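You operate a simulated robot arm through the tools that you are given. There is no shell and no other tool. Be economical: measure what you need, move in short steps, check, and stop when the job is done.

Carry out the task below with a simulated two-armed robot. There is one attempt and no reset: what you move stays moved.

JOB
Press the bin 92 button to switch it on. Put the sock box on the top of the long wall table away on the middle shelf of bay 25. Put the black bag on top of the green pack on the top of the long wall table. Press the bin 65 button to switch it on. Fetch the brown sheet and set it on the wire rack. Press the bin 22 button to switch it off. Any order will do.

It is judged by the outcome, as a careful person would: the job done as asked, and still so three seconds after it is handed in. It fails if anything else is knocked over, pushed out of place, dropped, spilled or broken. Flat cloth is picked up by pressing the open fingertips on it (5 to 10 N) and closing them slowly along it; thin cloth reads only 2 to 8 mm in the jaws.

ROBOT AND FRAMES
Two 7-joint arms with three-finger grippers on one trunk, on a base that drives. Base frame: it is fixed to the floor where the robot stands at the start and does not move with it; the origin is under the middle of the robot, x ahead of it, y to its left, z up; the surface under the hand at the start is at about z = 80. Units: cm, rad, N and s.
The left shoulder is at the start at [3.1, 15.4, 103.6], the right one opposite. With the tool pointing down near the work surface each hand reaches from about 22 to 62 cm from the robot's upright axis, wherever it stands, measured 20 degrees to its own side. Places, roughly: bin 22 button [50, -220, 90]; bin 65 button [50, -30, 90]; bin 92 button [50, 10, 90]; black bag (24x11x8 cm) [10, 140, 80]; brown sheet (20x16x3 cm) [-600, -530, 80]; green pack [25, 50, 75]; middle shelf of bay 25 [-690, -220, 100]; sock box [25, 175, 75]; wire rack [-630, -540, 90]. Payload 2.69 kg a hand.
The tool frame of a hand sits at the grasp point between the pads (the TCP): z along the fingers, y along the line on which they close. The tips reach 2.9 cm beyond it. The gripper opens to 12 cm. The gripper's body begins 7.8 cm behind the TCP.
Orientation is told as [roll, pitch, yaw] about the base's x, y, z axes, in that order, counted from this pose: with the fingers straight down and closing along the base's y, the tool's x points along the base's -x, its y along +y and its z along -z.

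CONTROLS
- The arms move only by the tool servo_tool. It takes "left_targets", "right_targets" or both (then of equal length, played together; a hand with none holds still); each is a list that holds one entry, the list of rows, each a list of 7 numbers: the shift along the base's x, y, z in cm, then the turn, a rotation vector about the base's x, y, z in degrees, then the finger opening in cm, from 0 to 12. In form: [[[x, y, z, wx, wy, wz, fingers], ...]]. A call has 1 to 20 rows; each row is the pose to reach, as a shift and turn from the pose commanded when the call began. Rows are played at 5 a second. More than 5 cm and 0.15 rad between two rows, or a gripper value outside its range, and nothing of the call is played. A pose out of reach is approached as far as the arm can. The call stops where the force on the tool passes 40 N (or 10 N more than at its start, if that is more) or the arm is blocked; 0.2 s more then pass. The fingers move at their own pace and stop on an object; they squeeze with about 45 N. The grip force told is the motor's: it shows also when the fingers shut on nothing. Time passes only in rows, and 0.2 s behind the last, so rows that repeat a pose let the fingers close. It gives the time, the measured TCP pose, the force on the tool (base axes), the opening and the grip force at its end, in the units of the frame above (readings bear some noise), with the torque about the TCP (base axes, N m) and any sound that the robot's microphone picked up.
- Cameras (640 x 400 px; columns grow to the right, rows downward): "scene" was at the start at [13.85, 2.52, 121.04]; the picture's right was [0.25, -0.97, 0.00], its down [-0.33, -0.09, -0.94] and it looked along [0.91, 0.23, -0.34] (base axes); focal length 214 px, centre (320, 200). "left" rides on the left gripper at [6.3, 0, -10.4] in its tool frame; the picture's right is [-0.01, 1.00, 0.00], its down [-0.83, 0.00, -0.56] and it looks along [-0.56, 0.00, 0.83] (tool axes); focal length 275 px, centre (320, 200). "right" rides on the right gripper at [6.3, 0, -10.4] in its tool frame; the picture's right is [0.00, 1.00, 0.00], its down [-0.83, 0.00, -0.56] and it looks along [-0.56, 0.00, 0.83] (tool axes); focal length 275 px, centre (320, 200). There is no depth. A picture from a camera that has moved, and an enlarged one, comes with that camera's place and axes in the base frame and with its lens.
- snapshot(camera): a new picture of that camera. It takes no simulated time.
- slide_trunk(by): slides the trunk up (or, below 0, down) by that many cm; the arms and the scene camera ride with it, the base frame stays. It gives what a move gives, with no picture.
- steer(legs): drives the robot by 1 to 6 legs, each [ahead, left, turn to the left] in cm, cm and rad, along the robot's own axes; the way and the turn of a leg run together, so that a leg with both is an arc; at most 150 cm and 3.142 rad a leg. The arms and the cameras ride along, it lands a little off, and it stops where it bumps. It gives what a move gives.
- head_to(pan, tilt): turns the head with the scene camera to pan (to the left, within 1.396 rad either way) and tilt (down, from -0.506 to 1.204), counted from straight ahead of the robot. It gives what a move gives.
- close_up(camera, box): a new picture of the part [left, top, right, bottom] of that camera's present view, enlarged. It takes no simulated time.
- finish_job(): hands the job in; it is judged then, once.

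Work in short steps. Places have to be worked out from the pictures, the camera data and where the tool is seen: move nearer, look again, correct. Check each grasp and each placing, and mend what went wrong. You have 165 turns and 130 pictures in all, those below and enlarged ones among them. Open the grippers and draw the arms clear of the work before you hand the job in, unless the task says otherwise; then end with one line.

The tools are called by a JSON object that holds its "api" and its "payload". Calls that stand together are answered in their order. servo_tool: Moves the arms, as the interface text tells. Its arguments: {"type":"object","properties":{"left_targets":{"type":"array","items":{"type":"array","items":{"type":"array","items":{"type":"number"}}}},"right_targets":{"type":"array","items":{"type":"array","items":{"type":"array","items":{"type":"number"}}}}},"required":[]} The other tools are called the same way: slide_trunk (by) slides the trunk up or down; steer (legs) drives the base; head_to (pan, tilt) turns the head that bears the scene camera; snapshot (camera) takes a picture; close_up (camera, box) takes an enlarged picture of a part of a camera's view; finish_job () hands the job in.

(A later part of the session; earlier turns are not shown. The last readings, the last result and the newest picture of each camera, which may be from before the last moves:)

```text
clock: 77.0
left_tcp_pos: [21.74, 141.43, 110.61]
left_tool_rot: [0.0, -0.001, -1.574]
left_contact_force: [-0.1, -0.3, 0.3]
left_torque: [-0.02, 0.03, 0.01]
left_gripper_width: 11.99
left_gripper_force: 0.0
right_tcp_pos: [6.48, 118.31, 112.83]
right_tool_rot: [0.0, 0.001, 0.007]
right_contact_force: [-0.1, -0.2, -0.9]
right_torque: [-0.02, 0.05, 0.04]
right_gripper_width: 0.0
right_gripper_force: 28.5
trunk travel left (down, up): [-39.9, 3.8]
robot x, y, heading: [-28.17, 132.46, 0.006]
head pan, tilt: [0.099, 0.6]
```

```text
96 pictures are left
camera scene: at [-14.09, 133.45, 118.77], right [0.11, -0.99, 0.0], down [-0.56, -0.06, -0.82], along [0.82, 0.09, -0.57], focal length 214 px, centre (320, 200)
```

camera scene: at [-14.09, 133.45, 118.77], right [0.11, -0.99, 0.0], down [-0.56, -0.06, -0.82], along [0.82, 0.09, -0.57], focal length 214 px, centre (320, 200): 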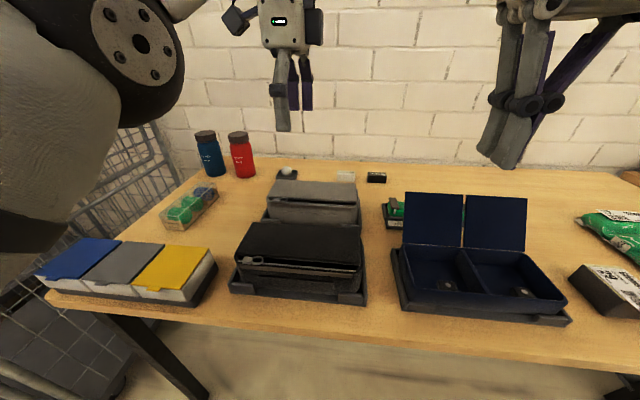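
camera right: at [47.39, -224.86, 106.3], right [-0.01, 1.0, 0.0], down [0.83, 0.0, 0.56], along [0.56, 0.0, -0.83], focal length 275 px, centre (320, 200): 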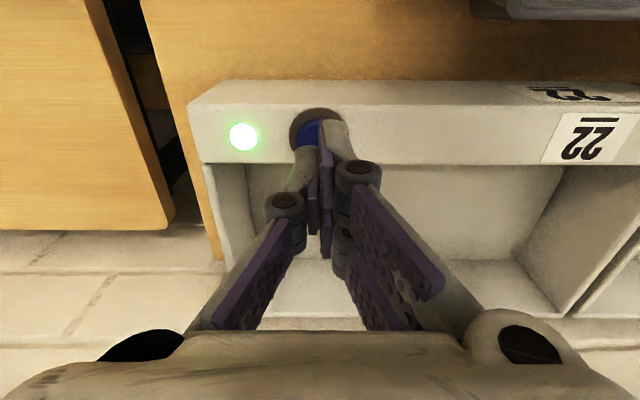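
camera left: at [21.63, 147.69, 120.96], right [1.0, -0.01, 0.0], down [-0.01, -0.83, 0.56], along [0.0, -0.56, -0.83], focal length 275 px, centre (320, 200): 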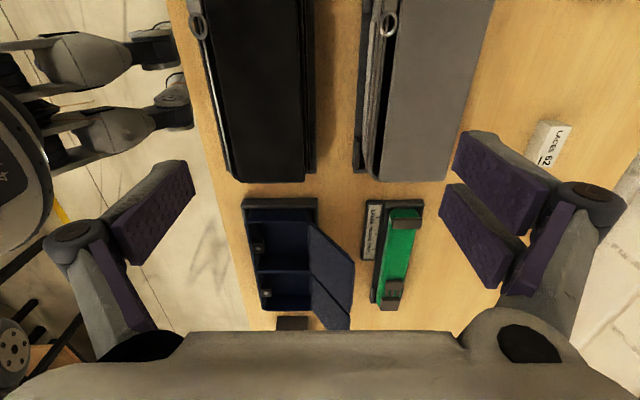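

Bag top now reads x 9.7–19.4, y 128–153, z≈89; the grey holder begins at x≈26. I move above it (x 14.6, y 140.5) and down to TCP z≈97.

{"api": "servo_tool", "payload": {"left_targets": [[[-3.5, -0.5, -2, 0, 0, 0, 12], [-7, -1, -4, 0, 0, 0, 12], [-7, -1, -8, 0, 0, 0, 12], [-7, -1, -12, 0, 0, 0, 12], [-7, -1, -13, 0, 0, 0, 12]]]}}

{"api": "snapshot", "payload": {"camera": "left"}}

{"api": "close_up", "payload": {"camera": "scene", "box": [200, 120, 400, 320]}}

```text
clock: 78.2
left_tcp_pos: [14.58, 140.43, 97.74]
left_tool_rot: [0.0, -0.002, -1.572]
left_contact_force: [0.3, 0.0, 0.3]
left_torque: [-0.01, 0.0, -0.02]
left_gripper_width: 11.99
left_gripper_force: 0.0
right_tcp_pos: [6.29, 118.29, 112.87]
right_tool_rot: [0.001, 0.0, 0.008]
right_contact_force: [0.0, -1.0, -0.8]
right_torque: [0.02, -0.01, 0.0]
right_gripper_width: 0.0
right_gripper_force: 28.4
trunk travel left (down, up): [-39.9, 3.8]
robot x, y, heading: [-28.0, 131.97, 0.01]
head pan, tilt: [0.099, 0.6]
```

```text
95 pictures are left
camera left: at [14.48, 146.72, 108.1], right [1.0, -0.01, 0.0], down [-0.01, -0.83, 0.56], along [0.0, -0.56, -0.83], focal length 275 px, centre (320, 200)
```

left: 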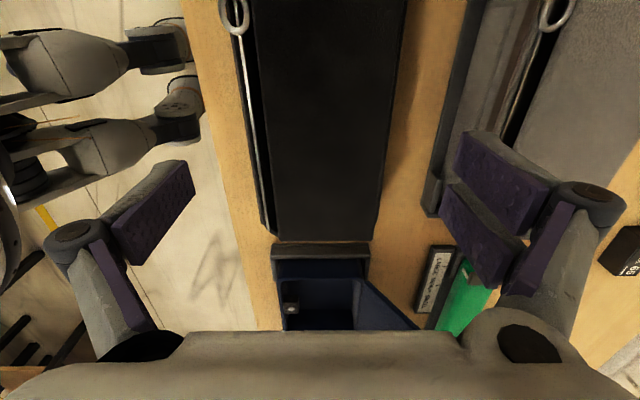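

```text
2.00 times, centred on (300, 220) of scene
camera zoom: at [-14.18, 133.43, 118.78], right [0.11, -0.99, 0.0], down [-0.56, -0.06, -0.83], along [0.82, 0.09, -0.56], focal length 429 px, centre (360, 160)
```

zoom: 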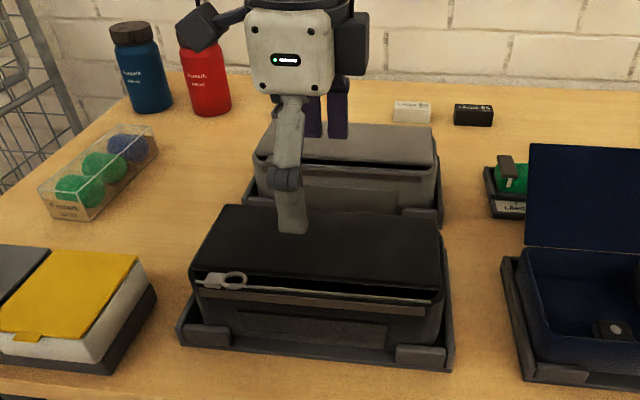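

Fingers straddle the bag centrally (bag 9.4–19.7, hand x 14.58). Descend in steps and watch force.

{"api": "servo_tool", "payload": {"left_targets": [[[0, 0, -3, 0, 0, 0, 12], [0, 0, -5, 0, 0, 0, 12], [0, 0, -7, 0, 0, 0, 12], [0, 0, -8, 0, 0, 0, 12]]]}}

{"api": "close_up", "payload": {"camera": "scene", "box": [200, 120, 400, 320]}}

{"api": "snapshot", "payload": {"camera": "left"}}

```text
clock: 79.2
left_tcp_pos: [14.45, 140.34, 89.71]
left_tool_rot: [0.001, -0.002, -1.573]
left_contact_force: [-0.9, -0.6, 0.3]
left_torque: [-0.02, 0.03, 0.01]
left_gripper_width: 11.98
left_gripper_force: 0.1
right_tcp_pos: [6.32, 118.4, 112.82]
right_tool_rot: [-0.001, -0.001, 0.007]
right_contact_force: [-0.1, -0.3, 0.2]
right_torque: [-0.02, -0.02, 0.02]
right_gripper_width: 0.0
right_gripper_force: 28.4
trunk travel left (down, up): [-39.9, 3.8]
robot x, y, heading: [-27.65, 131.93, 0.01]
head pan, tilt: [0.099, 0.6]
```

```text
2.00 times, centred on (300, 220) of scene
camera zoom: at [-14.16, 133.45, 118.78], right [0.11, -0.99, 0.0], down [-0.56, -0.06, -0.83], along [0.82, 0.09, -0.56], focal length 429 px, centre (360, 160)
```

zoom: 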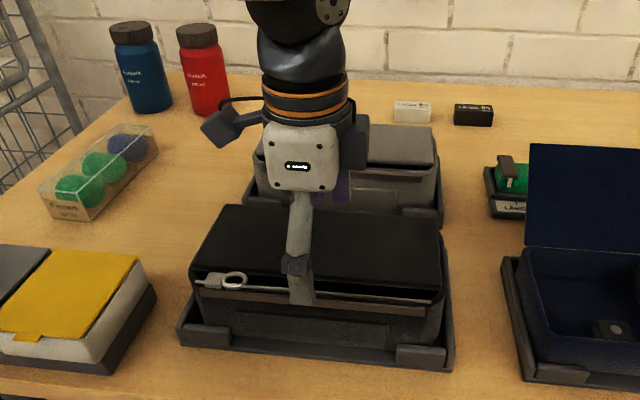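

```text
92 pictures are left
camera left: at [14.4, 146.63, 100.12], right [1.0, -0.01, 0.0], down [-0.01, -0.83, 0.56], along [0.0, -0.56, -0.83], focal length 275 px, centre (320, 200)
```

left: 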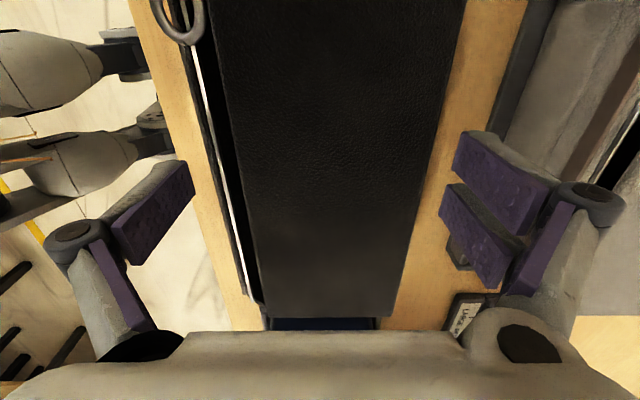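

The fingers are passing both sides without contact. Continue to z≈86 and close.

{"api": "servo_tool", "payload": {"left_targets": [[[0, 0, -1, 0, 0, 0, 12], [0, 0, -2, 0, 0, 0, 12], [0, 0, -3, 0, 0, 0, 12], [0, 0, -3.5, 0, 0, 0, 12], [0, 0, -3.5, 0, 0, 0, 9], [0, 0, -3.5, 0, 0, 0, 6], [0, 0, -3.5, 0, 0, 0, 4], [0, 0, -3.5, 0, 0, 0, 4]]]}}

{"api": "close_up", "payload": {"camera": "scene", "box": [200, 120, 400, 320]}}

```text
clock: 81.0
left_tcp_pos: [14.41, 140.42, 86.31]
left_tool_rot: [0.002, -0.002, -1.573]
left_contact_force: [0.0, -0.9, 3.3]
left_torque: [0.05, 0.35, 0.17]
left_gripper_width: 10.95
left_gripper_force: 45.4
right_tcp_pos: [6.31, 118.2, 112.83]
right_tool_rot: [0.001, -0.001, 0.008]
right_contact_force: [0.1, 0.2, 0.8]
right_torque: [0.02, 0.01, 0.03]
right_gripper_width: 0.0
right_gripper_force: 28.6
trunk travel left (down, up): [-39.9, 3.8]
robot x, y, heading: [-27.92, 132.5, 0.005]
head pan, tilt: [0.099, 0.6]
```

```text
2.00 times, centred on (300, 220) of scene
camera zoom: at [-14.19, 133.44, 118.78], right [0.11, -0.99, 0.0], down [-0.56, -0.06, -0.83], along [0.82, 0.09, -0.56], focal length 429 px, centre (360, 160)
```

zoom: 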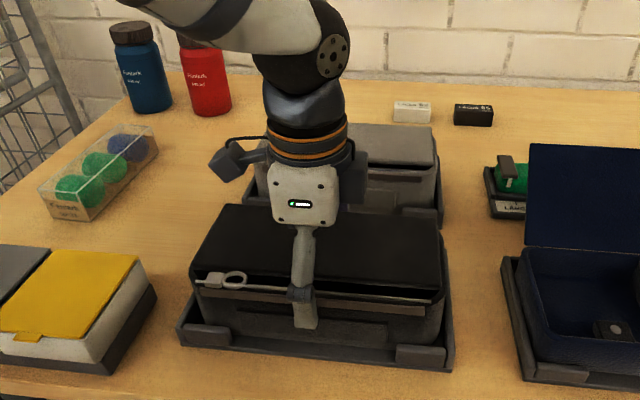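

Gripped at 10.95 cm with 45 N. Lift slowly.

{"api": "servo_tool", "payload": {"left_targets": [[[0, 0, 1, 0, 0, 0, 4], [0, 0, 2, 0, 0, 0, 4], [0, 0, 4, 0, 0, 0, 4], [0, 0, 7, 0, 0, 0, 4], [0, 0, 10, 0, 0, 0, 4], [0, 0, 13, 0, 0, 0, 4], [0, 0, 15, 0, 0, 0, 4]]]}}

{"api": "snapshot", "payload": {"camera": "scene"}}

```text
clock: 82.6
left_tcp_pos: [14.6, 140.6, 101.08]
left_tool_rot: [0.004, -0.002, -1.576]
left_contact_force: [0.8, 0.5, -3.9]
left_torque: [-0.02, -0.03, 0.02]
left_gripper_width: 10.96
left_gripper_force: 45.2
right_tcp_pos: [6.38, 118.36, 112.81]
right_tool_rot: [-0.001, 0.001, 0.008]
right_contact_force: [-0.6, 0.1, -0.3]
right_torque: [-0.05, 0.01, 0.02]
right_gripper_width: 0.0
right_gripper_force: 29.0
trunk travel left (down, up): [-39.9, 3.8]
robot x, y, heading: [-27.79, 132.5, 0.001]
head pan, tilt: [0.099, 0.6]
```

```text
90 pictures are left
camera scene: at [-14.16, 133.45, 118.78], right [0.11, -0.99, 0.0], down [-0.56, -0.06, -0.83], along [0.82, 0.09, -0.56], focal length 214 px, centre (320, 200)
```

scene: 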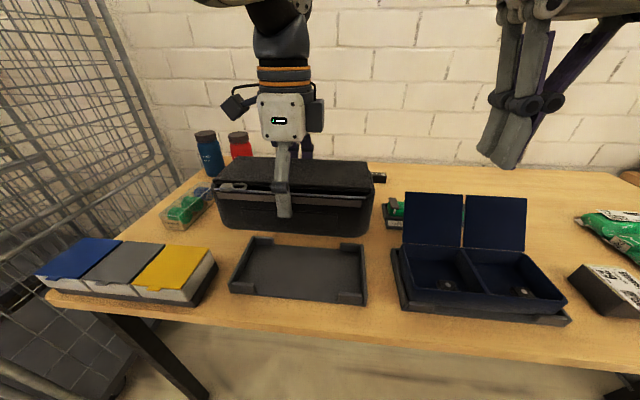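

Bag held (≈4 N). I back away from the table, then strafe right to in front of the green pack.

{"api": "steer", "payload": {"legs": [[-30, 0, 0], [0, -91, 0]]}}

{"api": "snapshot", "payload": {"camera": "scene"}}

```text
clock: 91.7
left_tcp_pos: [-13.54, 49.87, 101.05]
left_tool_rot: [0.002, -0.001, -1.531]
left_contact_force: [0.3, -0.1, -2.9]
left_torque: [0.0, 0.02, 0.02]
left_gripper_width: 10.94
left_gripper_force: 45.4
right_tcp_pos: [-20.93, 27.24, 112.76]
right_tool_rot: [-0.001, -0.001, 0.049]
right_contact_force: [-0.8, -1.1, 0.4]
right_torque: [-0.04, -0.03, 0.01]
right_gripper_width: 0.0
right_gripper_force: 28.7
trunk travel left (down, up): [-39.9, 3.8]
robot x, y, heading: [-55.17, 39.51, 0.049]
head pan, tilt: [0.099, 0.6]
```

```text
89 pictures are left
camera scene: at [-41.97, 41.5, 118.78], right [0.15, -0.99, 0.0], down [-0.56, -0.08, -0.82], along [0.82, 0.12, -0.57], focal length 214 px, centre (320, 200)
```

scene: 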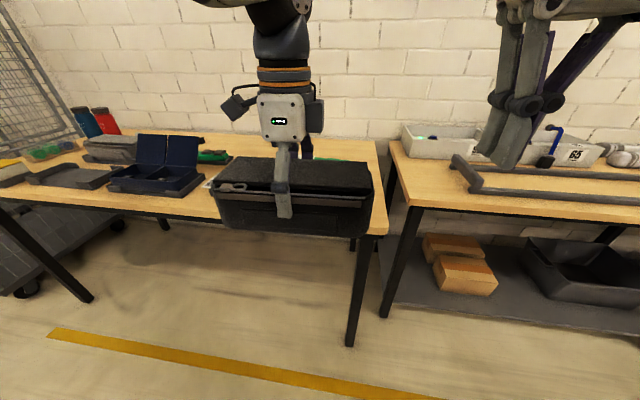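

The pack lies at about x 17–37, y 40–66. Square up, shift left 5, and drive ahead 34 with the bag above table height.

{"api": "steer", "payload": {"legs": [[0, 5, -0.049], [34, 0, 0]]}}

{"api": "snapshot", "payload": {"camera": "scene"}}

{"api": "snapshot", "payload": {"camera": "left"}}

```text
clock: 94.6
left_tcp_pos: [20.89, 53.2, 101.22]
left_tool_rot: [0.002, -0.002, -1.578]
left_contact_force: [0.7, 0.6, -3.0]
left_torque: [-0.01, -0.02, 0.0]
left_gripper_width: 10.94
left_gripper_force: 45.1
right_tcp_pos: [12.42, 30.83, 112.72]
right_tool_rot: [0.001, 0.003, 0.002]
right_contact_force: [0.5, -0.4, 0.1]
right_torque: [-0.03, 0.03, -0.01]
right_gripper_width: 0.01
right_gripper_force: 28.5
trunk travel left (down, up): [-39.9, 3.8]
robot x, y, heading: [-21.72, 44.64, -0.001]
head pan, tilt: [0.099, 0.6]
```

```text
88 pictures are left
camera scene: at [-7.94, 46.03, 118.77], right [0.1, -0.99, 0.0], down [-0.56, -0.06, -0.82], along [0.82, 0.08, -0.57], focal length 214 px, centre (320, 200)
```

scene: 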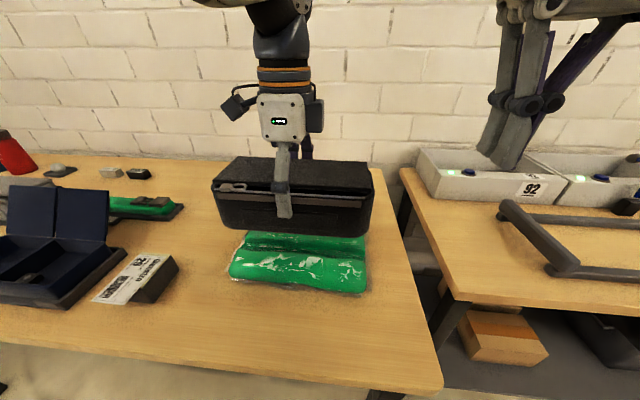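

```text
87 pictures are left
camera left: at [20.84, 59.31, 111.49], right [1.0, -0.01, 0.0], down [-0.01, -0.83, 0.56], along [-0.01, -0.56, -0.83], focal length 275 px, centre (320, 200)
```

left: 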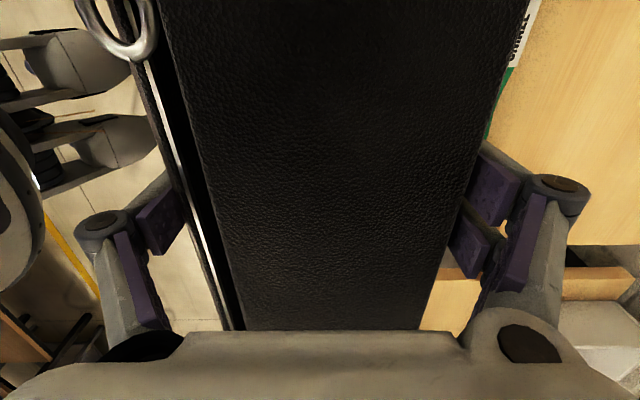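

Move 5.6 forward over the pack and lower to just above it.

{"api": "servo_tool", "payload": {"left_targets": [[[2, 0, 0, 0, 0, 0, 4], [4, 0, -1, 0, 0, 0, 4], [5.6, 0, -2.5, 0, 0, 0, 4], [5.6, 0, -5, 0, 0, 0, 4], [5.6, 0, -7, 0, 0, 0, 4], [5.6, 0, -7, 0, 0, 0, 4]]]}}

{"api": "close_up", "payload": {"camera": "scene", "box": [180, 140, 400, 320]}}

```text
clock: 96.0
left_tcp_pos: [26.31, 53.21, 94.08]
left_tool_rot: [0.003, -0.002, -1.577]
left_contact_force: [0.2, -0.3, -2.9]
left_torque: [0.0, -0.03, 0.02]
left_gripper_width: 10.95
left_gripper_force: 44.9
right_tcp_pos: [12.35, 30.89, 112.88]
right_tool_rot: [0.001, 0.001, 0.002]
right_contact_force: [0.0, -0.6, 0.2]
right_torque: [-0.02, -0.01, -0.02]
right_gripper_width: 0.0
right_gripper_force: 28.1
trunk travel left (down, up): [-39.9, 3.8]
robot x, y, heading: [-21.81, 45.04, -0.0]
head pan, tilt: [0.099, 0.6]
```

```text
2.22 times, centred on (290, 230) of scene
camera zoom: at [-8.0, 46.03, 118.78], right [0.1, -0.99, 0.0], down [-0.56, -0.06, -0.83], along [0.82, 0.08, -0.56], focal length 477 px, centre (387, 133)
```

zoom: 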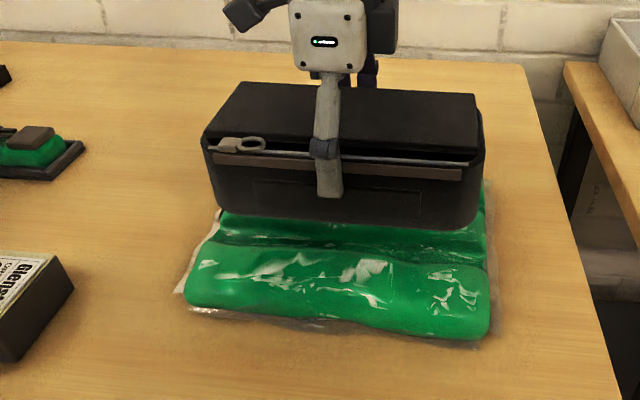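

Bag is centred over the pack. Lower gently in small steps to find contact.

{"api": "servo_tool", "payload": {"left_targets": [[[0, 0, -1, 0, 0, 0, 4], [0, 0, -1.6, 0, 0, 0, 4], [0, 0, -2.2, 0, 0, 0, 4], [0, 0, -2.6, 0, 0, 0, 4], [0, 0, -3, 0, 0, 0, 4]]]}}

```text
clock: 97.2
left_tcp_pos: [26.51, 52.98, 90.99]
left_tool_rot: [0.003, -0.002, -1.579]
left_contact_force: [-0.6, 0.4, -1.8]
left_torque: [0.01, -0.02, -0.01]
left_gripper_width: 10.96
left_gripper_force: 45.0
right_tcp_pos: [12.36, 30.77, 112.81]
right_tool_rot: [-0.001, 0.001, 0.002]
right_contact_force: [0.0, -0.5, 0.0]
right_torque: [0.02, 0.0, -0.01]
right_gripper_width: 0.0
right_gripper_force: 29.0
trunk travel left (down, up): [-39.9, 3.8]
robot x, y, heading: [-21.49, 44.5, -0.004]
head pan, tilt: [0.099, 0.6]
```

Force shifting slightly (-2.9 → -1.8); go on in finer steps.

{"api": "servo_tool", "payload": {"left_targets": [[[0, 0, -0.4, 0, 0, 0, 4], [0, 0, -0.8, 0, 0, 0, 4]]]}}

{"api": "close_up", "payload": {"camera": "scene", "box": [180, 140, 400, 320]}}

```text
clock: 97.8
left_tcp_pos: [26.29, 53.06, 90.18]
left_tool_rot: [0.002, -0.001, -1.579]
left_contact_force: [0.2, -0.3, -4.4]
left_torque: [0.01, -0.02, -0.01]
left_gripper_width: 10.98
left_gripper_force: 44.4
right_tcp_pos: [12.42, 30.8, 112.84]
right_tool_rot: [0.0, 0.0, 0.001]
right_contact_force: [0.6, 0.6, 0.3]
right_torque: [-0.01, 0.0, 0.01]
right_gripper_width: 0.0
right_gripper_force: 27.9
trunk travel left (down, up): [-39.9, 3.8]
robot x, y, heading: [-21.62, 44.96, 0.001]
head pan, tilt: [0.099, 0.6]
```

```text
2.22 times, centred on (290, 230) of scene
camera zoom: at [-7.98, 46.03, 118.78], right [0.1, -0.99, 0.0], down [-0.56, -0.06, -0.82], along [0.82, 0.08, -0.57], focal length 477 px, centre (387, 133)
```

zoom: 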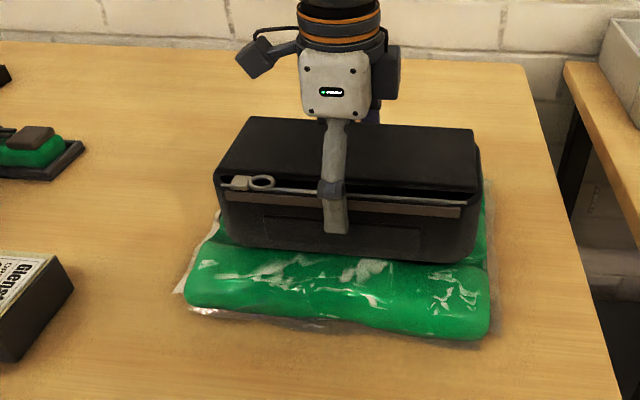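

Still hanging; continue down.

{"api": "servo_tool", "payload": {"left_targets": [[[0, 0, -0.4, 0, 0, 0, 4], [0, 0, -0.8, 0, 0, 0, 4], [0, 0, -1.1, 0, 0, 0, 4]]]}}

```text
clock: 98.6
left_tcp_pos: [26.28, 52.94, 89.68]
left_tool_rot: [0.013, -0.002, -1.575]
left_contact_force: [2.1, 3.4, 37.6]
left_torque: [0.4, 0.49, -0.01]
left_gripper_width: 10.98
left_gripper_force: 44.8
right_tcp_pos: [12.12, 30.78, 113.1]
right_tool_rot: [0.0, -0.005, 0.002]
right_contact_force: [1.1, 1.1, 0.0]
right_torque: [0.03, 0.0, 0.01]
right_gripper_width: 0.0
right_gripper_force: 28.2
trunk travel left (down, up): [-39.9, 3.8]
robot x, y, heading: [-21.64, 45.38, -0.001]
head pan, tilt: [0.099, 0.6]
```

Contact. Relax up 0.6 cm and open slowly to 12.

{"api": "servo_tool", "payload": {"left_targets": [[[0, 0, 0.4, 0, 0, 0, 4], [0, 0, 0.6, 0, 0, 0, 8], [0, 0, 0.6, 0, 0, 0, 11], [0, 0, 0.6, 0, 0, 0, 11.5], [0, 0, 0.6, 0, 0, 0, 12], [0, 0, 0.6, 0, 0, 0, 12]]]}}

{"api": "close_up", "payload": {"camera": "scene", "box": [180, 140, 400, 320]}}

{"api": "snapshot", "payload": {"camera": "left"}}

```text
clock: 100.0
left_tcp_pos: [26.37, 52.95, 89.81]
left_tool_rot: [0.002, 0.0, -1.575]
left_contact_force: [0.6, 1.0, -0.8]
left_torque: [0.01, 0.0, 0.03]
left_gripper_width: 11.99
left_gripper_force: 0.0
right_tcp_pos: [12.4, 30.8, 112.88]
right_tool_rot: [0.0, 0.0, 0.002]
right_contact_force: [-1.1, -0.2, 1.1]
right_torque: [0.0, -0.02, -0.01]
right_gripper_width: 0.0
right_gripper_force: 28.0
trunk travel left (down, up): [-39.9, 3.8]
robot x, y, heading: [-21.81, 44.91, 0.003]
head pan, tilt: [0.099, 0.6]
```

```text
2.22 times, centred on (290, 230) of scene
camera zoom: at [-8.0, 46.03, 118.78], right [0.1, -0.99, 0.0], down [-0.56, -0.06, -0.83], along [0.82, 0.08, -0.56], focal length 477 px, centre (387, 133)
```

zoom: 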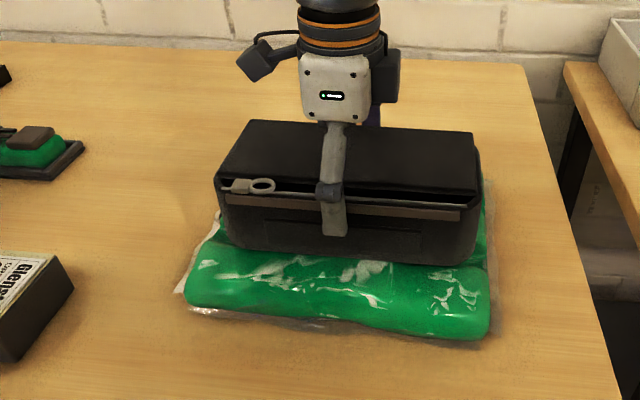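

```text
83 pictures are left
camera left: at [26.46, 59.3, 100.12], right [1.0, -0.01, 0.0], down [-0.01, -0.83, 0.56], along [-0.01, -0.56, -0.83], focal length 275 px, centre (320, 200)
```

left: 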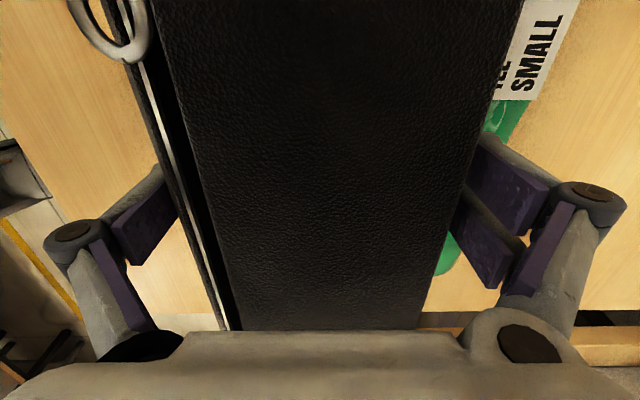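

The bag rests on the pack. Raise the hand straight up.

{"api": "servo_tool", "payload": {"left_targets": [[[0, 0, 1, 0, 0, 0, 12], [0, 0, 2.5, 0, 0, 0, 12], [0, 0, 5, 0, 0, 0, 12], [0, 0, 9, 0, 0, 0, 12], [0, 0, 13, 0, 0, 0, 12], [0, 0, 16, 0, 0, 0, 12]]]}}

{"api": "snapshot", "payload": {"camera": "scene"}}

```text
clock: 101.4
left_tcp_pos: [26.41, 52.96, 105.69]
left_tool_rot: [0.0, -0.002, -1.578]
left_contact_force: [0.3, -0.4, 0.5]
left_torque: [0.0, 0.03, -0.01]
left_gripper_width: 12.0
left_gripper_force: 0.0
right_tcp_pos: [12.5, 30.81, 112.79]
right_tool_rot: [-0.001, -0.001, 0.001]
right_contact_force: [-0.4, -0.3, -0.1]
right_torque: [0.02, 0.0, 0.0]
right_gripper_width: 0.0
right_gripper_force: 28.9
trunk travel left (down, up): [-39.9, 3.8]
robot x, y, heading: [-21.26, 44.88, 0.003]
head pan, tilt: [0.099, 0.6]
```

```text
82 pictures are left
camera scene: at [-8.02, 46.02, 118.78], right [0.1, -0.99, 0.0], down [-0.56, -0.06, -0.83], along [0.82, 0.08, -0.56], focal length 214 px, centre (320, 200)
```

scene: 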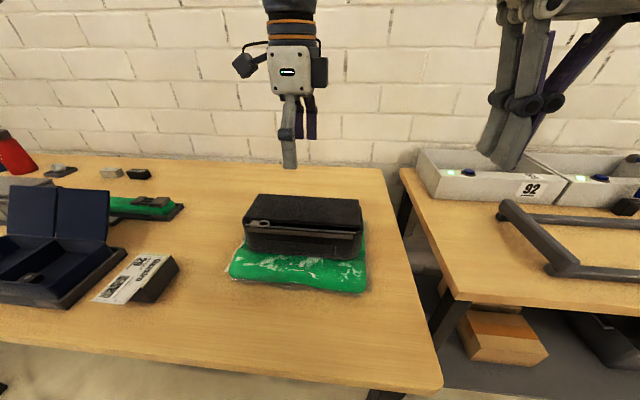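

The bag sits well on the pack. Before grasping the sock box I want to know the shelf's clearance: back up, turn left 2.3 rad and look towards bay 25 from afar.

{"api": "steer", "payload": {"legs": [[-45, 0, 0], [0, 0, 2.3]]}}

{"api": "head_to", "payload": {"pan": 1.24, "tilt": 0.05}}

{"api": "snapshot", "payload": {"camera": "scene"}}

```text
clock: 109.3
left_tcp_pos: [-100.48, 77.38, 105.77]
left_tool_rot: [0.002, -0.002, 0.667]
left_contact_force: [1.1, 0.0, -1.0]
left_torque: [0.02, 0.0, 0.03]
left_gripper_width: 11.99
left_gripper_force: 0.1
right_tcp_pos: [-74.3, 80.3, 112.72]
right_tool_rot: [-0.001, -0.001, 2.246]
right_contact_force: [-0.1, 0.5, -0.2]
right_torque: [0.01, 0.02, 0.08]
right_gripper_width: 0.02
right_gripper_force: 28.6
trunk travel left (down, up): [-39.9, 3.8]
robot x, y, heading: [-63.98, 44.58, 2.241]
head pan, tilt: [0.099, 0.6]
```

```text
clock: 110.7
left_tcp_pos: [-100.5, 77.51, 105.61]
left_tool_rot: [0.0, -0.002, 0.668]
left_contact_force: [-0.3, -0.1, 0.5]
left_torque: [0.02, 0.01, -0.01]
left_gripper_width: 12.01
left_gripper_force: 0.1
right_tcp_pos: [-74.39, 80.38, 112.88]
right_tool_rot: [-0.001, 0.001, 2.246]
right_contact_force: [1.2, 1.1, -0.1]
right_torque: [0.02, 0.03, -0.04]
right_gripper_width: 0.0
right_gripper_force: 28.1
trunk travel left (down, up): [-39.9, 3.8]
robot x, y, heading: [-63.9, 44.87, 2.246]
head pan, tilt: [1.239, 0.051]
```

```text
81 pictures are left
camera scene: at [-75.36, 45.59, 123.84], right [-0.34, 0.94, 0.0], down [0.05, 0.02, -1.0], along [-0.94, -0.34, -0.05], focal length 214 px, centre (320, 200)
```

scene: 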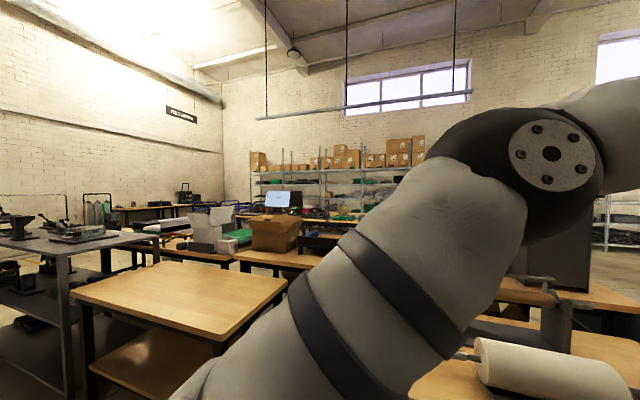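

The shelving is at the back. Zoom in.

{"api": "close_up", "payload": {"camera": "scene", "box": [245, 135, 415, 240]}}

{"api": "close_up", "payload": {"camera": "scene", "box": [0, 150, 340, 400]}}

```text
3.76 times, centred on (330, 188) of scene
camera zoom: at [-75.36, 45.59, 123.84], right [-0.34, 0.94, 0.0], down [0.05, 0.02, -1.0], along [-0.94, -0.34, -0.05], focal length 807 px, centre (282, 247)
```

zoom: 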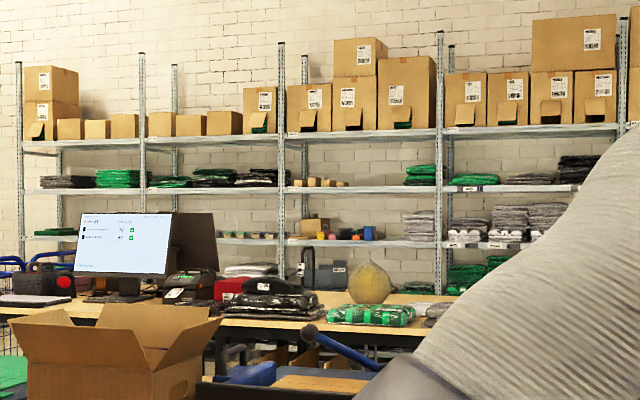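

```text
1.60 times, centred on (170, 275) of scene
camera zoom: at [-75.36, 45.59, 123.84], right [-0.34, 0.94, 0.0], down [0.05, 0.02, -1.0], along [-0.94, -0.34, -0.05], focal length 343 px, centre (560, 80)
```

zoom: 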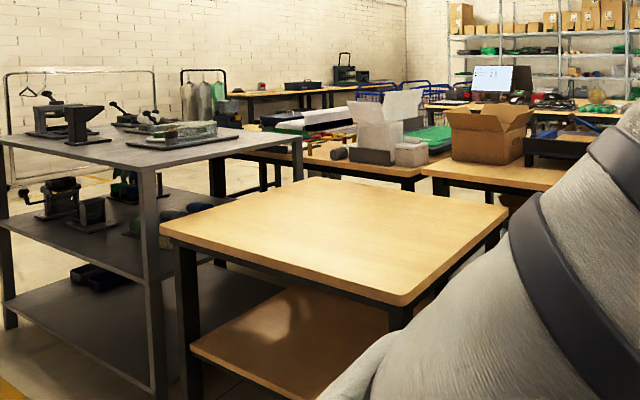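

Shelves at z≈96, 137, 184: the middle one has ~41 cm clearance, so a 45° tilted grasp suits. I turn the left hand back to yaw 0 relative to the robot, turn the robot back and strafe to the sock box.

{"api": "servo_tool", "payload": {"left_targets": [[[0, 0, 0, 0, 0, 8, 12], [0, 0, 0, 0, 0, 16, 12], [0, 0, 0, 0, 0, 24, 12], [0, 0, 0, 0, 0, 32, 12], [0, 0, 0, 0, 0, 40, 12], [0, 0, 0, 0, 0, 48, 12], [0, 0, 0, 0, 0, 56, 12], [0, 0, 0, 0, 0, 64, 12], [0, 0, 0, 0, 0, 72, 12], [0, 0, 0, 0, 0, 80, 12], [0, 0, 0, 0, 0, 88, 12], [0, 0, 0, 0, 0, 90.4, 12]]]}}

{"api": "steer", "payload": {"legs": [[0, 0, -2.25], [0, 112, 0]]}}

{"api": "head_to", "payload": {"pan": 0.2, "tilt": 0.55}}

{"api": "snapshot", "payload": {"camera": "scene"}}

```text
clock: 113.3
left_tcp_pos: [-100.34, 77.57, 105.54]
left_tool_rot: [0.001, -0.003, 2.247]
left_contact_force: [-0.6, -0.1, -0.7]
left_torque: [0.0, -0.02, 0.01]
left_gripper_width: 11.99
left_gripper_force: 0.1
right_tcp_pos: [-74.29, 80.26, 112.88]
right_tool_rot: [0.002, 0.0, 2.245]
right_contact_force: [0.7, -0.3, -0.1]
right_torque: [0.0, -0.02, 0.0]
right_gripper_width: 0.01
right_gripper_force: 28.5
trunk travel left (down, up): [-39.9, 3.8]
robot x, y, heading: [-64.51, 44.83, 2.249]
head pan, tilt: [1.239, 0.051]
```

```text
clock: 127.3
left_tcp_pos: [-25.68, 167.63, 105.61]
left_tool_rot: [0.002, -0.002, 0.076]
left_contact_force: [0.5, 0.8, -0.4]
left_torque: [-0.01, 0.01, -0.03]
left_gripper_width: 11.98
left_gripper_force: 0.1
right_tcp_pos: [-38.0, 144.54, 112.85]
right_tool_rot: [0.0, 0.0, 0.076]
right_contact_force: [0.1, -0.2, -0.4]
right_torque: [0.0, 0.04, -0.02]
right_gripper_width: 0.01
right_gripper_force: 28.8
trunk travel left (down, up): [-39.9, 3.8]
robot x, y, heading: [-73.15, 156.26, 0.076]
head pan, tilt: [1.239, 0.051]
```

```text
clock: 128.6
left_tcp_pos: [-25.65, 167.61, 105.59]
left_tool_rot: [0.0, -0.002, 0.075]
left_contact_force: [0.2, -0.4, -0.4]
left_torque: [0.02, 0.0, 0.01]
left_gripper_width: 11.99
left_gripper_force: 0.1
right_tcp_pos: [-37.92, 144.48, 112.82]
right_tool_rot: [0.002, 0.001, 0.075]
right_contact_force: [0.1, 0.7, 0.2]
right_torque: [-0.01, 0.02, 0.0]
right_gripper_width: 0.0
right_gripper_force: 28.7
trunk travel left (down, up): [-39.9, 3.8]
robot x, y, heading: [-73.05, 156.28, 0.078]
head pan, tilt: [0.201, 0.55]
```

```text
78 pictures are left
camera scene: at [-59.47, 159.07, 119.24], right [0.27, -0.96, 0.0], down [-0.5, -0.14, -0.85], along [0.82, 0.23, -0.52], focal length 214 px, centre (320, 200)
```

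scene: 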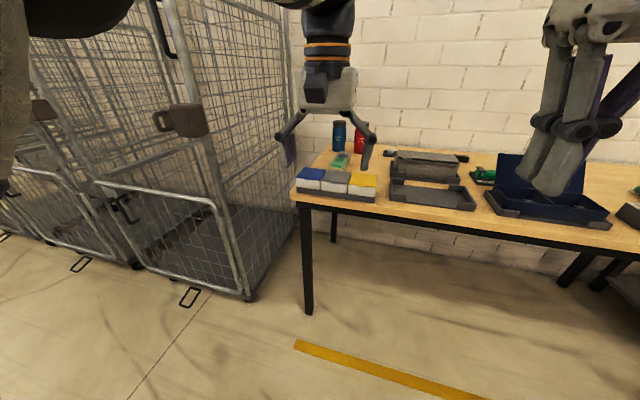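

Square up and drive ahead 45 cm; then view the sock box from the wrist.

{"api": "steer", "payload": {"legs": [[0, 0, -0.076], [45, 2, 0]]}}

{"api": "snapshot", "payload": {"camera": "left"}}

{"api": "snapshot", "payload": {"camera": "scene"}}

```text
clock: 131.7
left_tcp_pos: [19.32, 165.28, 105.52]
left_tool_rot: [0.002, -0.003, -0.015]
left_contact_force: [0.3, 0.1, 0.3]
left_torque: [-0.02, 0.02, 0.0]
left_gripper_width: 12.01
left_gripper_force: 0.0
right_tcp_pos: [5.11, 143.2, 112.83]
right_tool_rot: [0.001, 0.0, -0.011]
right_contact_force: [-0.6, -0.4, -0.3]
right_torque: [0.02, 0.02, -0.01]
right_gripper_width: 0.01
right_gripper_force: 28.2
trunk travel left (down, up): [-39.9, 3.8]
robot x, y, heading: [-28.59, 157.68, -0.011]
head pan, tilt: [0.201, 0.55]
```

```text
77 pictures are left
camera left: at [12.92, 165.25, 115.91], right [0.02, 1.0, 0.0], down [0.83, -0.02, 0.56], along [0.56, -0.01, -0.83], focal length 275 px, centre (320, 200)
```

left: 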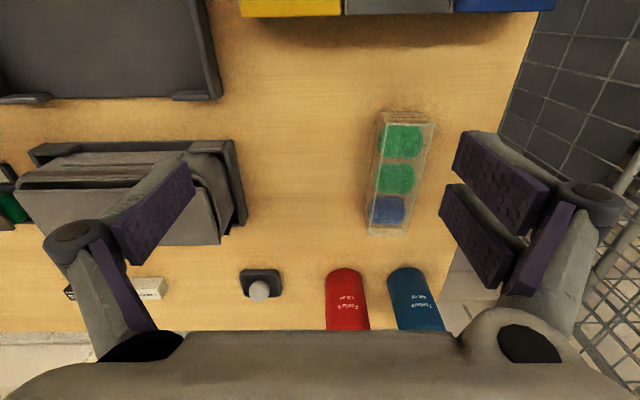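

```text
76 pictures are left
camera scene: at [-15.17, 159.69, 119.23], right [0.19, -0.98, 0.0], down [-0.51, -0.1, -0.85], along [0.84, 0.16, -0.52], focal length 214 px, centre (320, 200)
```

scene: 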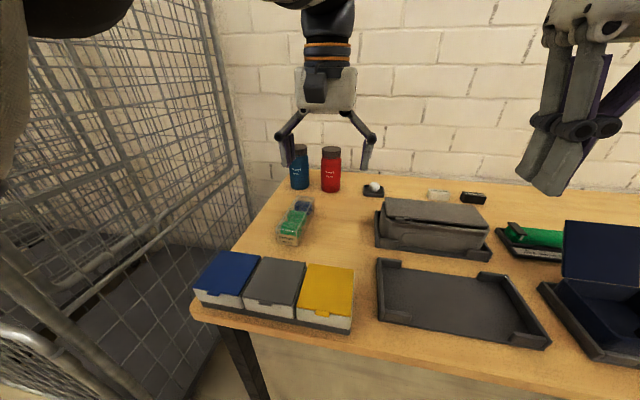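

Sock box: x≈22.7–39, y≈175, ~6.3 wide, yaw≈0. I tilt the left hand 45° forward and move above the box's middle at z≈98.

{"api": "servo_tool", "payload": {"left_targets": [[[2, 2, 0, 0, -7.5, 0, 10], [4, 4, 0, 0, -15, 0, 10], [6, 6, 0, 0, -22.5, 0, 10], [8, 8, 0, 0, -30, 0, 10], [10, 9.6, 0, 0, -37.5, 0, 10], [11.7, 9.6, 0, 0, -45, 0, 10], [11.7, 9.6, -4, 0, -45, 0, 10], [11.7, 9.6, -8, 0, -45, 0, 10], [11.7, 9.6, -8, 0, -45, 0, 10]]]}}

{"api": "snapshot", "payload": {"camera": "left"}}

{"api": "snapshot", "payload": {"camera": "scene"}}

```text
clock: 133.7
left_tcp_pos: [30.83, 174.96, 97.54]
left_tool_rot: [0.016, -0.787, -0.019]
left_contact_force: [-0.3, -0.2, -0.1]
left_torque: [0.03, 0.0, 0.02]
left_gripper_width: 9.99
left_gripper_force: 0.0
right_tcp_pos: [4.92, 143.39, 112.8]
right_tool_rot: [0.0, -0.001, -0.011]
right_contact_force: [-0.8, 0.7, -0.3]
right_torque: [-0.04, 0.02, 0.01]
right_gripper_width: 0.0
right_gripper_force: 27.9
trunk travel left (down, up): [-39.9, 3.8]
robot x, y, heading: [-28.81, 157.79, -0.013]
head pan, tilt: [0.201, 0.55]
```

```text
75 pictures are left
camera left: at [19.0, 175.1, 100.42], right [0.01, 1.0, 0.01], down [0.19, -0.02, 0.98], along [0.98, -0.01, -0.19], focal length 275 px, centre (320, 200)
```

left: 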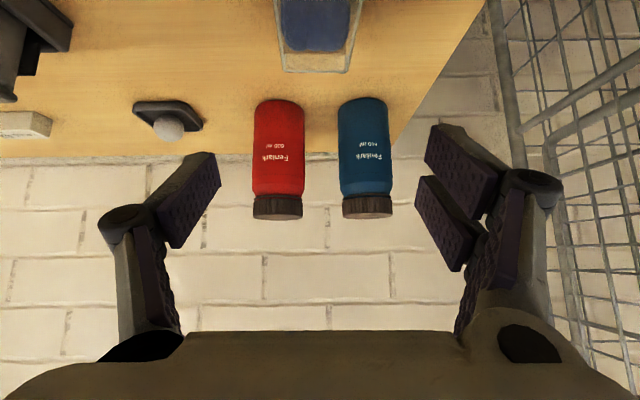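

```text
74 pictures are left
camera scene: at [-15.24, 159.69, 119.24], right [0.19, -0.98, 0.0], down [-0.51, -0.1, -0.85], along [0.84, 0.16, -0.52], focal length 214 px, centre (320, 200)
```

scene: 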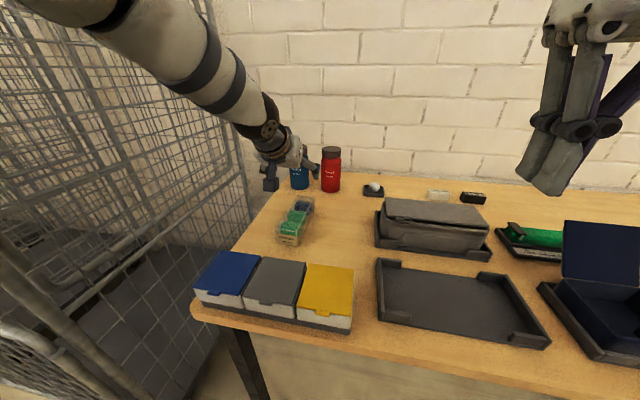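

Hand centred laterally. Descend towards z≈83.

{"api": "servo_tool", "payload": {"left_targets": [[[0, 0, -4, 0, 0, 0, 10], [0, 0, -8, 0, 0, 0, 10], [0, 0, -10.5, 0, 0, 0, 10]]]}}

{"api": "close_up", "payload": {"camera": "scene", "box": [180, 120, 400, 300]}}

{"api": "snapshot", "payload": {"camera": "left"}}

```text
clock: 134.5
left_tcp_pos: [30.51, 174.92, 87.08]
left_tool_rot: [0.016, -0.788, -0.021]
left_contact_force: [0.0, 0.3, -0.2]
left_torque: [0.05, 0.0, 0.03]
left_gripper_width: 9.97
left_gripper_force: 0.0
right_tcp_pos: [5.08, 143.26, 112.8]
right_tool_rot: [0.0, 0.001, -0.011]
right_contact_force: [0.8, 0.0, -0.3]
right_torque: [0.01, 0.0, 0.03]
right_gripper_width: 0.0
right_gripper_force: 27.9
trunk travel left (down, up): [-39.9, 3.8]
robot x, y, heading: [-28.68, 157.8, -0.01]
head pan, tilt: [0.201, 0.55]
```

```text
2.22 times, centred on (290, 210) of scene
camera zoom: at [-15.19, 159.68, 119.23], right [0.19, -0.98, 0.0], down [-0.51, -0.1, -0.85], along [0.84, 0.16, -0.52], focal length 477 px, centre (387, 178)
```

zoom: 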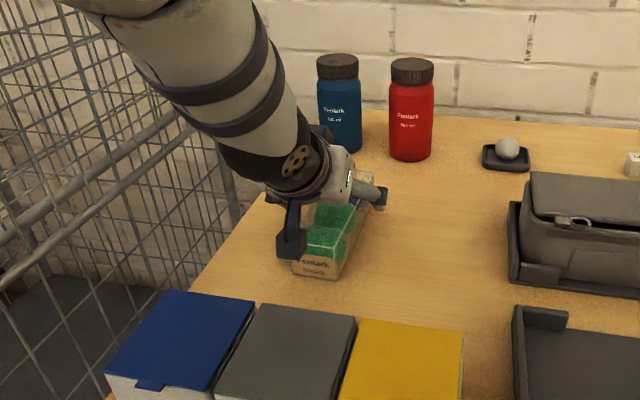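

```text
72 pictures are left
camera left: at [18.7, 174.92, 89.88], right [0.01, 1.0, 0.01], down [0.19, -0.02, 0.98], along [0.98, -0.01, -0.19], focal length 275 px, centre (320, 200)
```

left: 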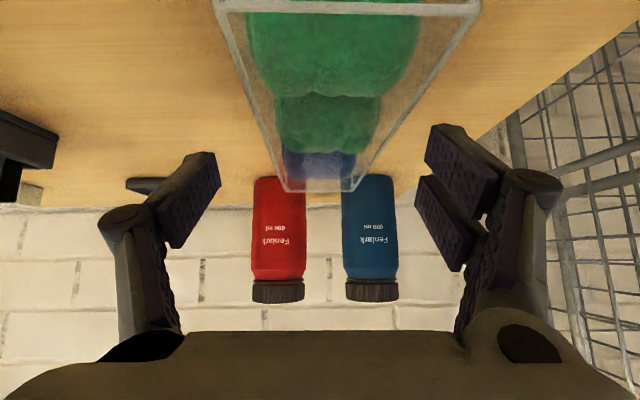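

Box top at z≈85, near end x≈23.4; the wrist camera cube stays in front of it. Descend 3.6 more and close gently.

{"api": "servo_tool", "payload": {"left_targets": [[[0.3, 0, -1.5, 0, 0, 0, 10], [0.4, 0, -2.8, 0, 0, 0, 10], [0.5, 0, -3.6, 0, 0, 0, 10], [0.5, 0, -3.6, 0, 0, 0, 8], [0.5, 0, -3.6, 0, 0, 0, 6.5], [0.5, 0, -3.6, 0, 0, 0, 5], [0.5, 0, -3.6, 0, 0, 0, 5]]]}}

{"api": "close_up", "payload": {"camera": "scene", "box": [180, 120, 400, 300]}}

```text
clock: 136.1
left_tcp_pos: [31.26, 174.81, 83.53]
left_tool_rot: [0.016, -0.787, -0.019]
left_contact_force: [-0.1, 0.5, 2.6]
left_torque: [0.09, -0.16, -0.06]
left_gripper_width: 5.76
left_gripper_force: 45.3
right_tcp_pos: [4.97, 143.2, 112.79]
right_tool_rot: [-0.002, -0.001, -0.012]
right_contact_force: [-0.6, -0.9, -0.1]
right_torque: [0.04, -0.03, 0.01]
right_gripper_width: 0.0
right_gripper_force: 29.2
trunk travel left (down, up): [-39.9, 3.8]
robot x, y, heading: [-29.03, 157.7, -0.013]
head pan, tilt: [0.201, 0.55]
```

```text
2.22 times, centred on (290, 210) of scene
camera zoom: at [-15.23, 159.69, 119.24], right [0.19, -0.98, 0.0], down [-0.51, -0.1, -0.85], along [0.84, 0.16, -0.52], focal length 477 px, centre (387, 178)
```

zoom: 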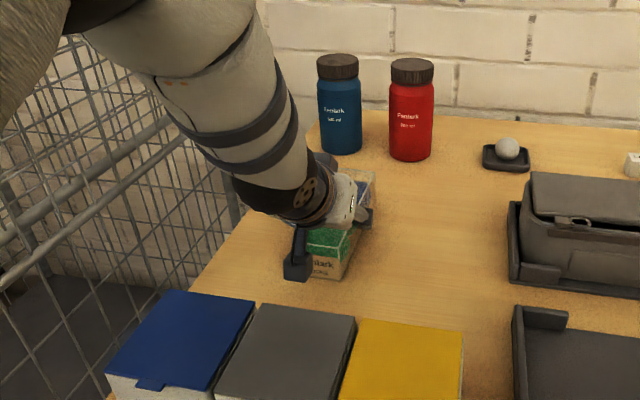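

Gripped, width 5.76, 45 N. Lift straight up.

{"api": "servo_tool", "payload": {"left_targets": [[[0, 0, 1.5, 0, 0, 0, 5], [0, 0, 4, 0, 0, 0, 5], [0, 0, 8, 0, 0, 0, 5], [0, 0, 12, 0, 0, 0, 5], [0, 0, 16, 0, 0, 0, 5], [-3, 0, 19, 0, 0, 0, 5], [-7, -1, 20, 0, 0, 0, 5], [-11, -3, 20, 0, 0, 0, 5]]]}}

{"api": "snapshot", "payload": {"camera": "scene"}}

{"api": "snapshot", "payload": {"camera": "left"}}

```text
clock: 137.9
left_tcp_pos: [30.64, 174.92, 100.53]
left_tool_rot: [0.016, -0.788, -0.02]
left_contact_force: [-0.1, -0.8, -1.7]
left_torque: [0.0, 0.0, 0.0]
left_gripper_width: 5.77
left_gripper_force: 44.9
left hand out of reach, approached as far as the arm can: row 6, 7, 8
right_tcp_pos: [4.92, 143.26, 112.79]
right_tool_rot: [0.002, 0.0, -0.01]
right_contact_force: [0.3, 0.6, -0.1]
right_torque: [-0.03, 0.03, -0.01]
right_gripper_width: 0.03
right_gripper_force: 28.4
trunk travel left (down, up): [-39.9, 3.8]
robot x, y, heading: [-28.54, 158.04, -0.012]
head pan, tilt: [0.201, 0.55]
```

```text
70 pictures are left
camera scene: at [-15.2, 159.69, 119.23], right [0.19, -0.98, 0.0], down [-0.51, -0.1, -0.85], along [0.84, 0.16, -0.52], focal length 214 px, centre (320, 200)
```

scene: 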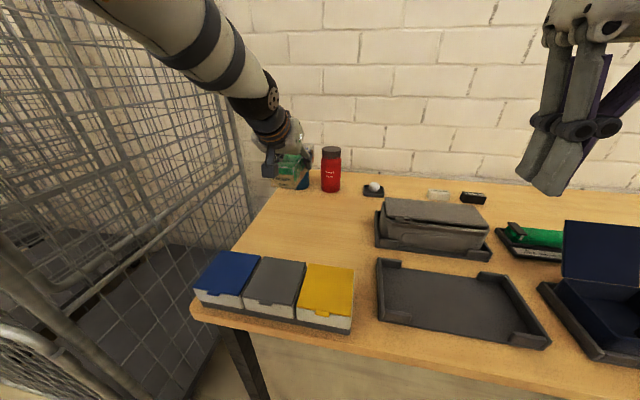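

```text
69 pictures are left
camera left: at [18.79, 174.82, 103.35], right [0.01, 1.0, 0.01], down [0.19, -0.02, 0.98], along [0.98, -0.01, -0.19], focal length 275 px, centre (320, 200)
```

left: 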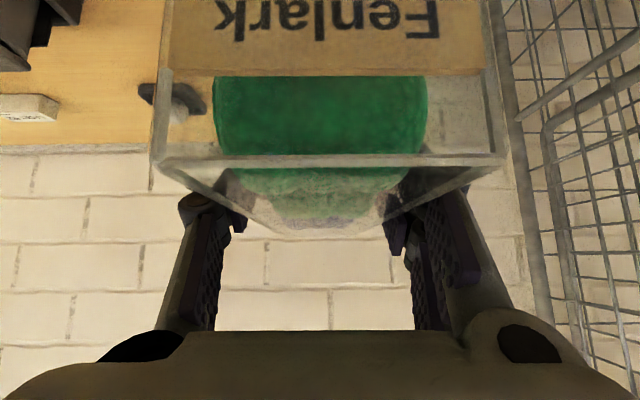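

Sock box is held level. I back up 50 cm, draw the hand in, and turn around to survey the room.

{"api": "steer", "payload": {"legs": [[-50, 0, 0]]}}

{"api": "servo_tool", "payload": {"left_targets": [[[-3, -1, 0, 0, 0, 0, 5], [-7, -2, 0, 0, 0, 0, 5], [-11, -3, 1, 0, 0, 0, 5], [-15, -4, 2, 0, 0, 0, 5], [-18, -4, 3, 0, 0, 0, 5]]]}}

{"api": "steer", "payload": {"legs": [[0, 0, 3.14]]}}

{"api": "head_to", "payload": {"pan": 0.0, "tilt": 0.35}}

{"api": "snapshot", "payload": {"camera": "scene"}}

```text
clock: 140.9
left_tcp_pos: [-19.87, 175.69, 100.51]
left_tool_rot: [0.016, -0.788, -0.007]
left_contact_force: [0.2, 0.9, -2.4]
left_torque: [0.01, 0.01, -0.02]
left_gripper_width: 5.71
left_gripper_force: 45.3
right_tcp_pos: [-45.3, 143.87, 112.79]
right_tool_rot: [0.0, 0.0, 0.0]
right_contact_force: [0.3, -0.3, 0.4]
right_torque: [-0.03, -0.01, -0.03]
right_gripper_width: 0.0
right_gripper_force: 28.9
trunk travel left (down, up): [-39.9, 3.8]
robot x, y, heading: [-79.13, 158.13, 0.003]
head pan, tilt: [0.201, 0.55]
```

```text
clock: 142.1
left_tcp_pos: [-19.74, 175.63, 100.47]
left_tool_rot: [0.017, -0.786, -0.007]
left_contact_force: [0.4, -0.7, -1.2]
left_torque: [0.0, -0.01, -0.01]
left_gripper_width: 5.75
left_gripper_force: 45.3
left hand out of reach, approached as far as the arm can: row 1, 2, 3, 4, 5
right_tcp_pos: [-45.1, 143.85, 112.8]
right_tool_rot: [0.0, 0.0, 0.0]
right_contact_force: [0.0, 0.2, 0.0]
right_torque: [-0.03, 0.05, 0.02]
right_gripper_width: 0.01
right_gripper_force: 28.8
trunk travel left (down, up): [-39.9, 3.8]
robot x, y, heading: [-79.03, 158.24, -0.003]
head pan, tilt: [0.201, 0.55]
```

```text
clock: 149.8
left_tcp_pos: [-138.95, 142.53, 100.52]
left_tool_rot: [0.016, -0.786, 3.1]
left_contact_force: [0.3, 0.5, -1.6]
left_torque: [0.03, 0.0, 0.0]
left_gripper_width: 5.7
left_gripper_force: 45.2
right_tcp_pos: [-112.52, 173.45, 112.89]
right_tool_rot: [0.0, 0.001, 3.111]
right_contact_force: [0.0, -0.5, -0.2]
right_torque: [-0.02, 0.01, 0.0]
right_gripper_width: 0.02
right_gripper_force: 27.8
trunk travel left (down, up): [-39.9, 3.8]
robot x, y, heading: [-79.11, 158.44, 3.116]
head pan, tilt: [0.201, 0.55]
```

```text
clock: 150.5
left_tcp_pos: [-138.99, 142.4, 100.4]
left_tool_rot: [0.017, -0.786, 3.101]
left_contact_force: [-0.6, 1.1, -1.2]
left_torque: [0.01, -0.01, 0.03]
left_gripper_width: 5.73
left_gripper_force: 45.2
right_tcp_pos: [-112.75, 173.27, 112.82]
right_tool_rot: [-0.001, 0.0, 3.111]
right_contact_force: [0.1, -0.2, -1.0]
right_torque: [0.03, 0.01, -0.02]
right_gripper_width: 0.01
right_gripper_force: 28.7
trunk travel left (down, up): [-39.9, 3.8]
robot x, y, heading: [-79.32, 157.84, 3.111]
head pan, tilt: [0.0, 0.351]
```

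```text
68 pictures are left
camera scene: at [-92.77, 158.77, 121.05], right [0.03, 1.0, 0.0], down [0.34, -0.01, -0.94], along [-0.94, 0.03, -0.34], focal length 214 px, centre (320, 200)
```

scene: 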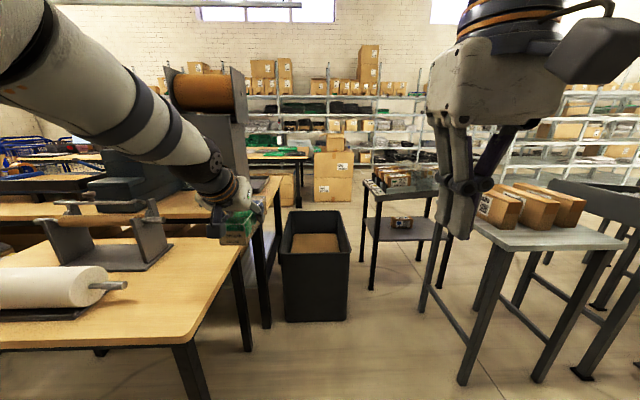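

Direct way west is blocked by a bin and tables; the aisle along the wall benches (x≈-55) looks free, so I'll go south there. First draw the left hand in and move the robot back into the aisle centre.

{"api": "servo_tool", "payload": {"left_targets": [[[3, 0, -1, 0, 0, 0, 5], [6, 0, -2, 0, 0, 0, 5], [10, 0, -3, 0, 0, 0, 5], [14, 0, -3, 0, 0, 0, 5], [18, 0, -3, 0, 0, 0, 5]]]}}

{"api": "steer", "payload": {"legs": [[-22, 0, 0]]}}

```text
clock: 151.7
left_tcp_pos: [-137.72, 142.36, 99.24]
left_tool_rot: [0.008, -0.737, 3.107]
left_contact_force: [0.7, 0.0, -1.9]
left_torque: [0.01, 0.0, 0.02]
left_gripper_width: 5.72
left_gripper_force: 45.5
left hand out of reach, approached as far as the arm can: row 1, 2, 3, 4, 5
right_tcp_pos: [-112.66, 173.38, 112.9]
right_tool_rot: [0.0, 0.001, 3.111]
right_contact_force: [-0.4, -0.5, 0.3]
right_torque: [0.0, 0.01, 0.01]
right_gripper_width: 0.02
right_gripper_force: 28.7
trunk travel left (down, up): [-39.9, 3.8]
robot x, y, heading: [-79.02, 158.11, 3.103]
head pan, tilt: [0.0, 0.351]
```

```text
clock: 153.4
left_tcp_pos: [-115.93, 141.78, 99.32]
left_tool_rot: [0.008, -0.736, 3.103]
left_contact_force: [-0.1, 0.7, -1.2]
left_torque: [-0.01, -0.02, 0.0]
left_gripper_width: 5.74
left_gripper_force: 45.0
right_tcp_pos: [-90.82, 172.63, 112.83]
right_tool_rot: [-0.001, -0.001, 3.108]
right_contact_force: [0.0, 0.0, -0.1]
right_torque: [0.0, 0.03, -0.03]
right_gripper_width: 0.0
right_gripper_force: 28.4
trunk travel left (down, up): [-39.9, 3.8]
robot x, y, heading: [-57.4, 157.17, 3.106]
head pan, tilt: [0.0, 0.351]
```

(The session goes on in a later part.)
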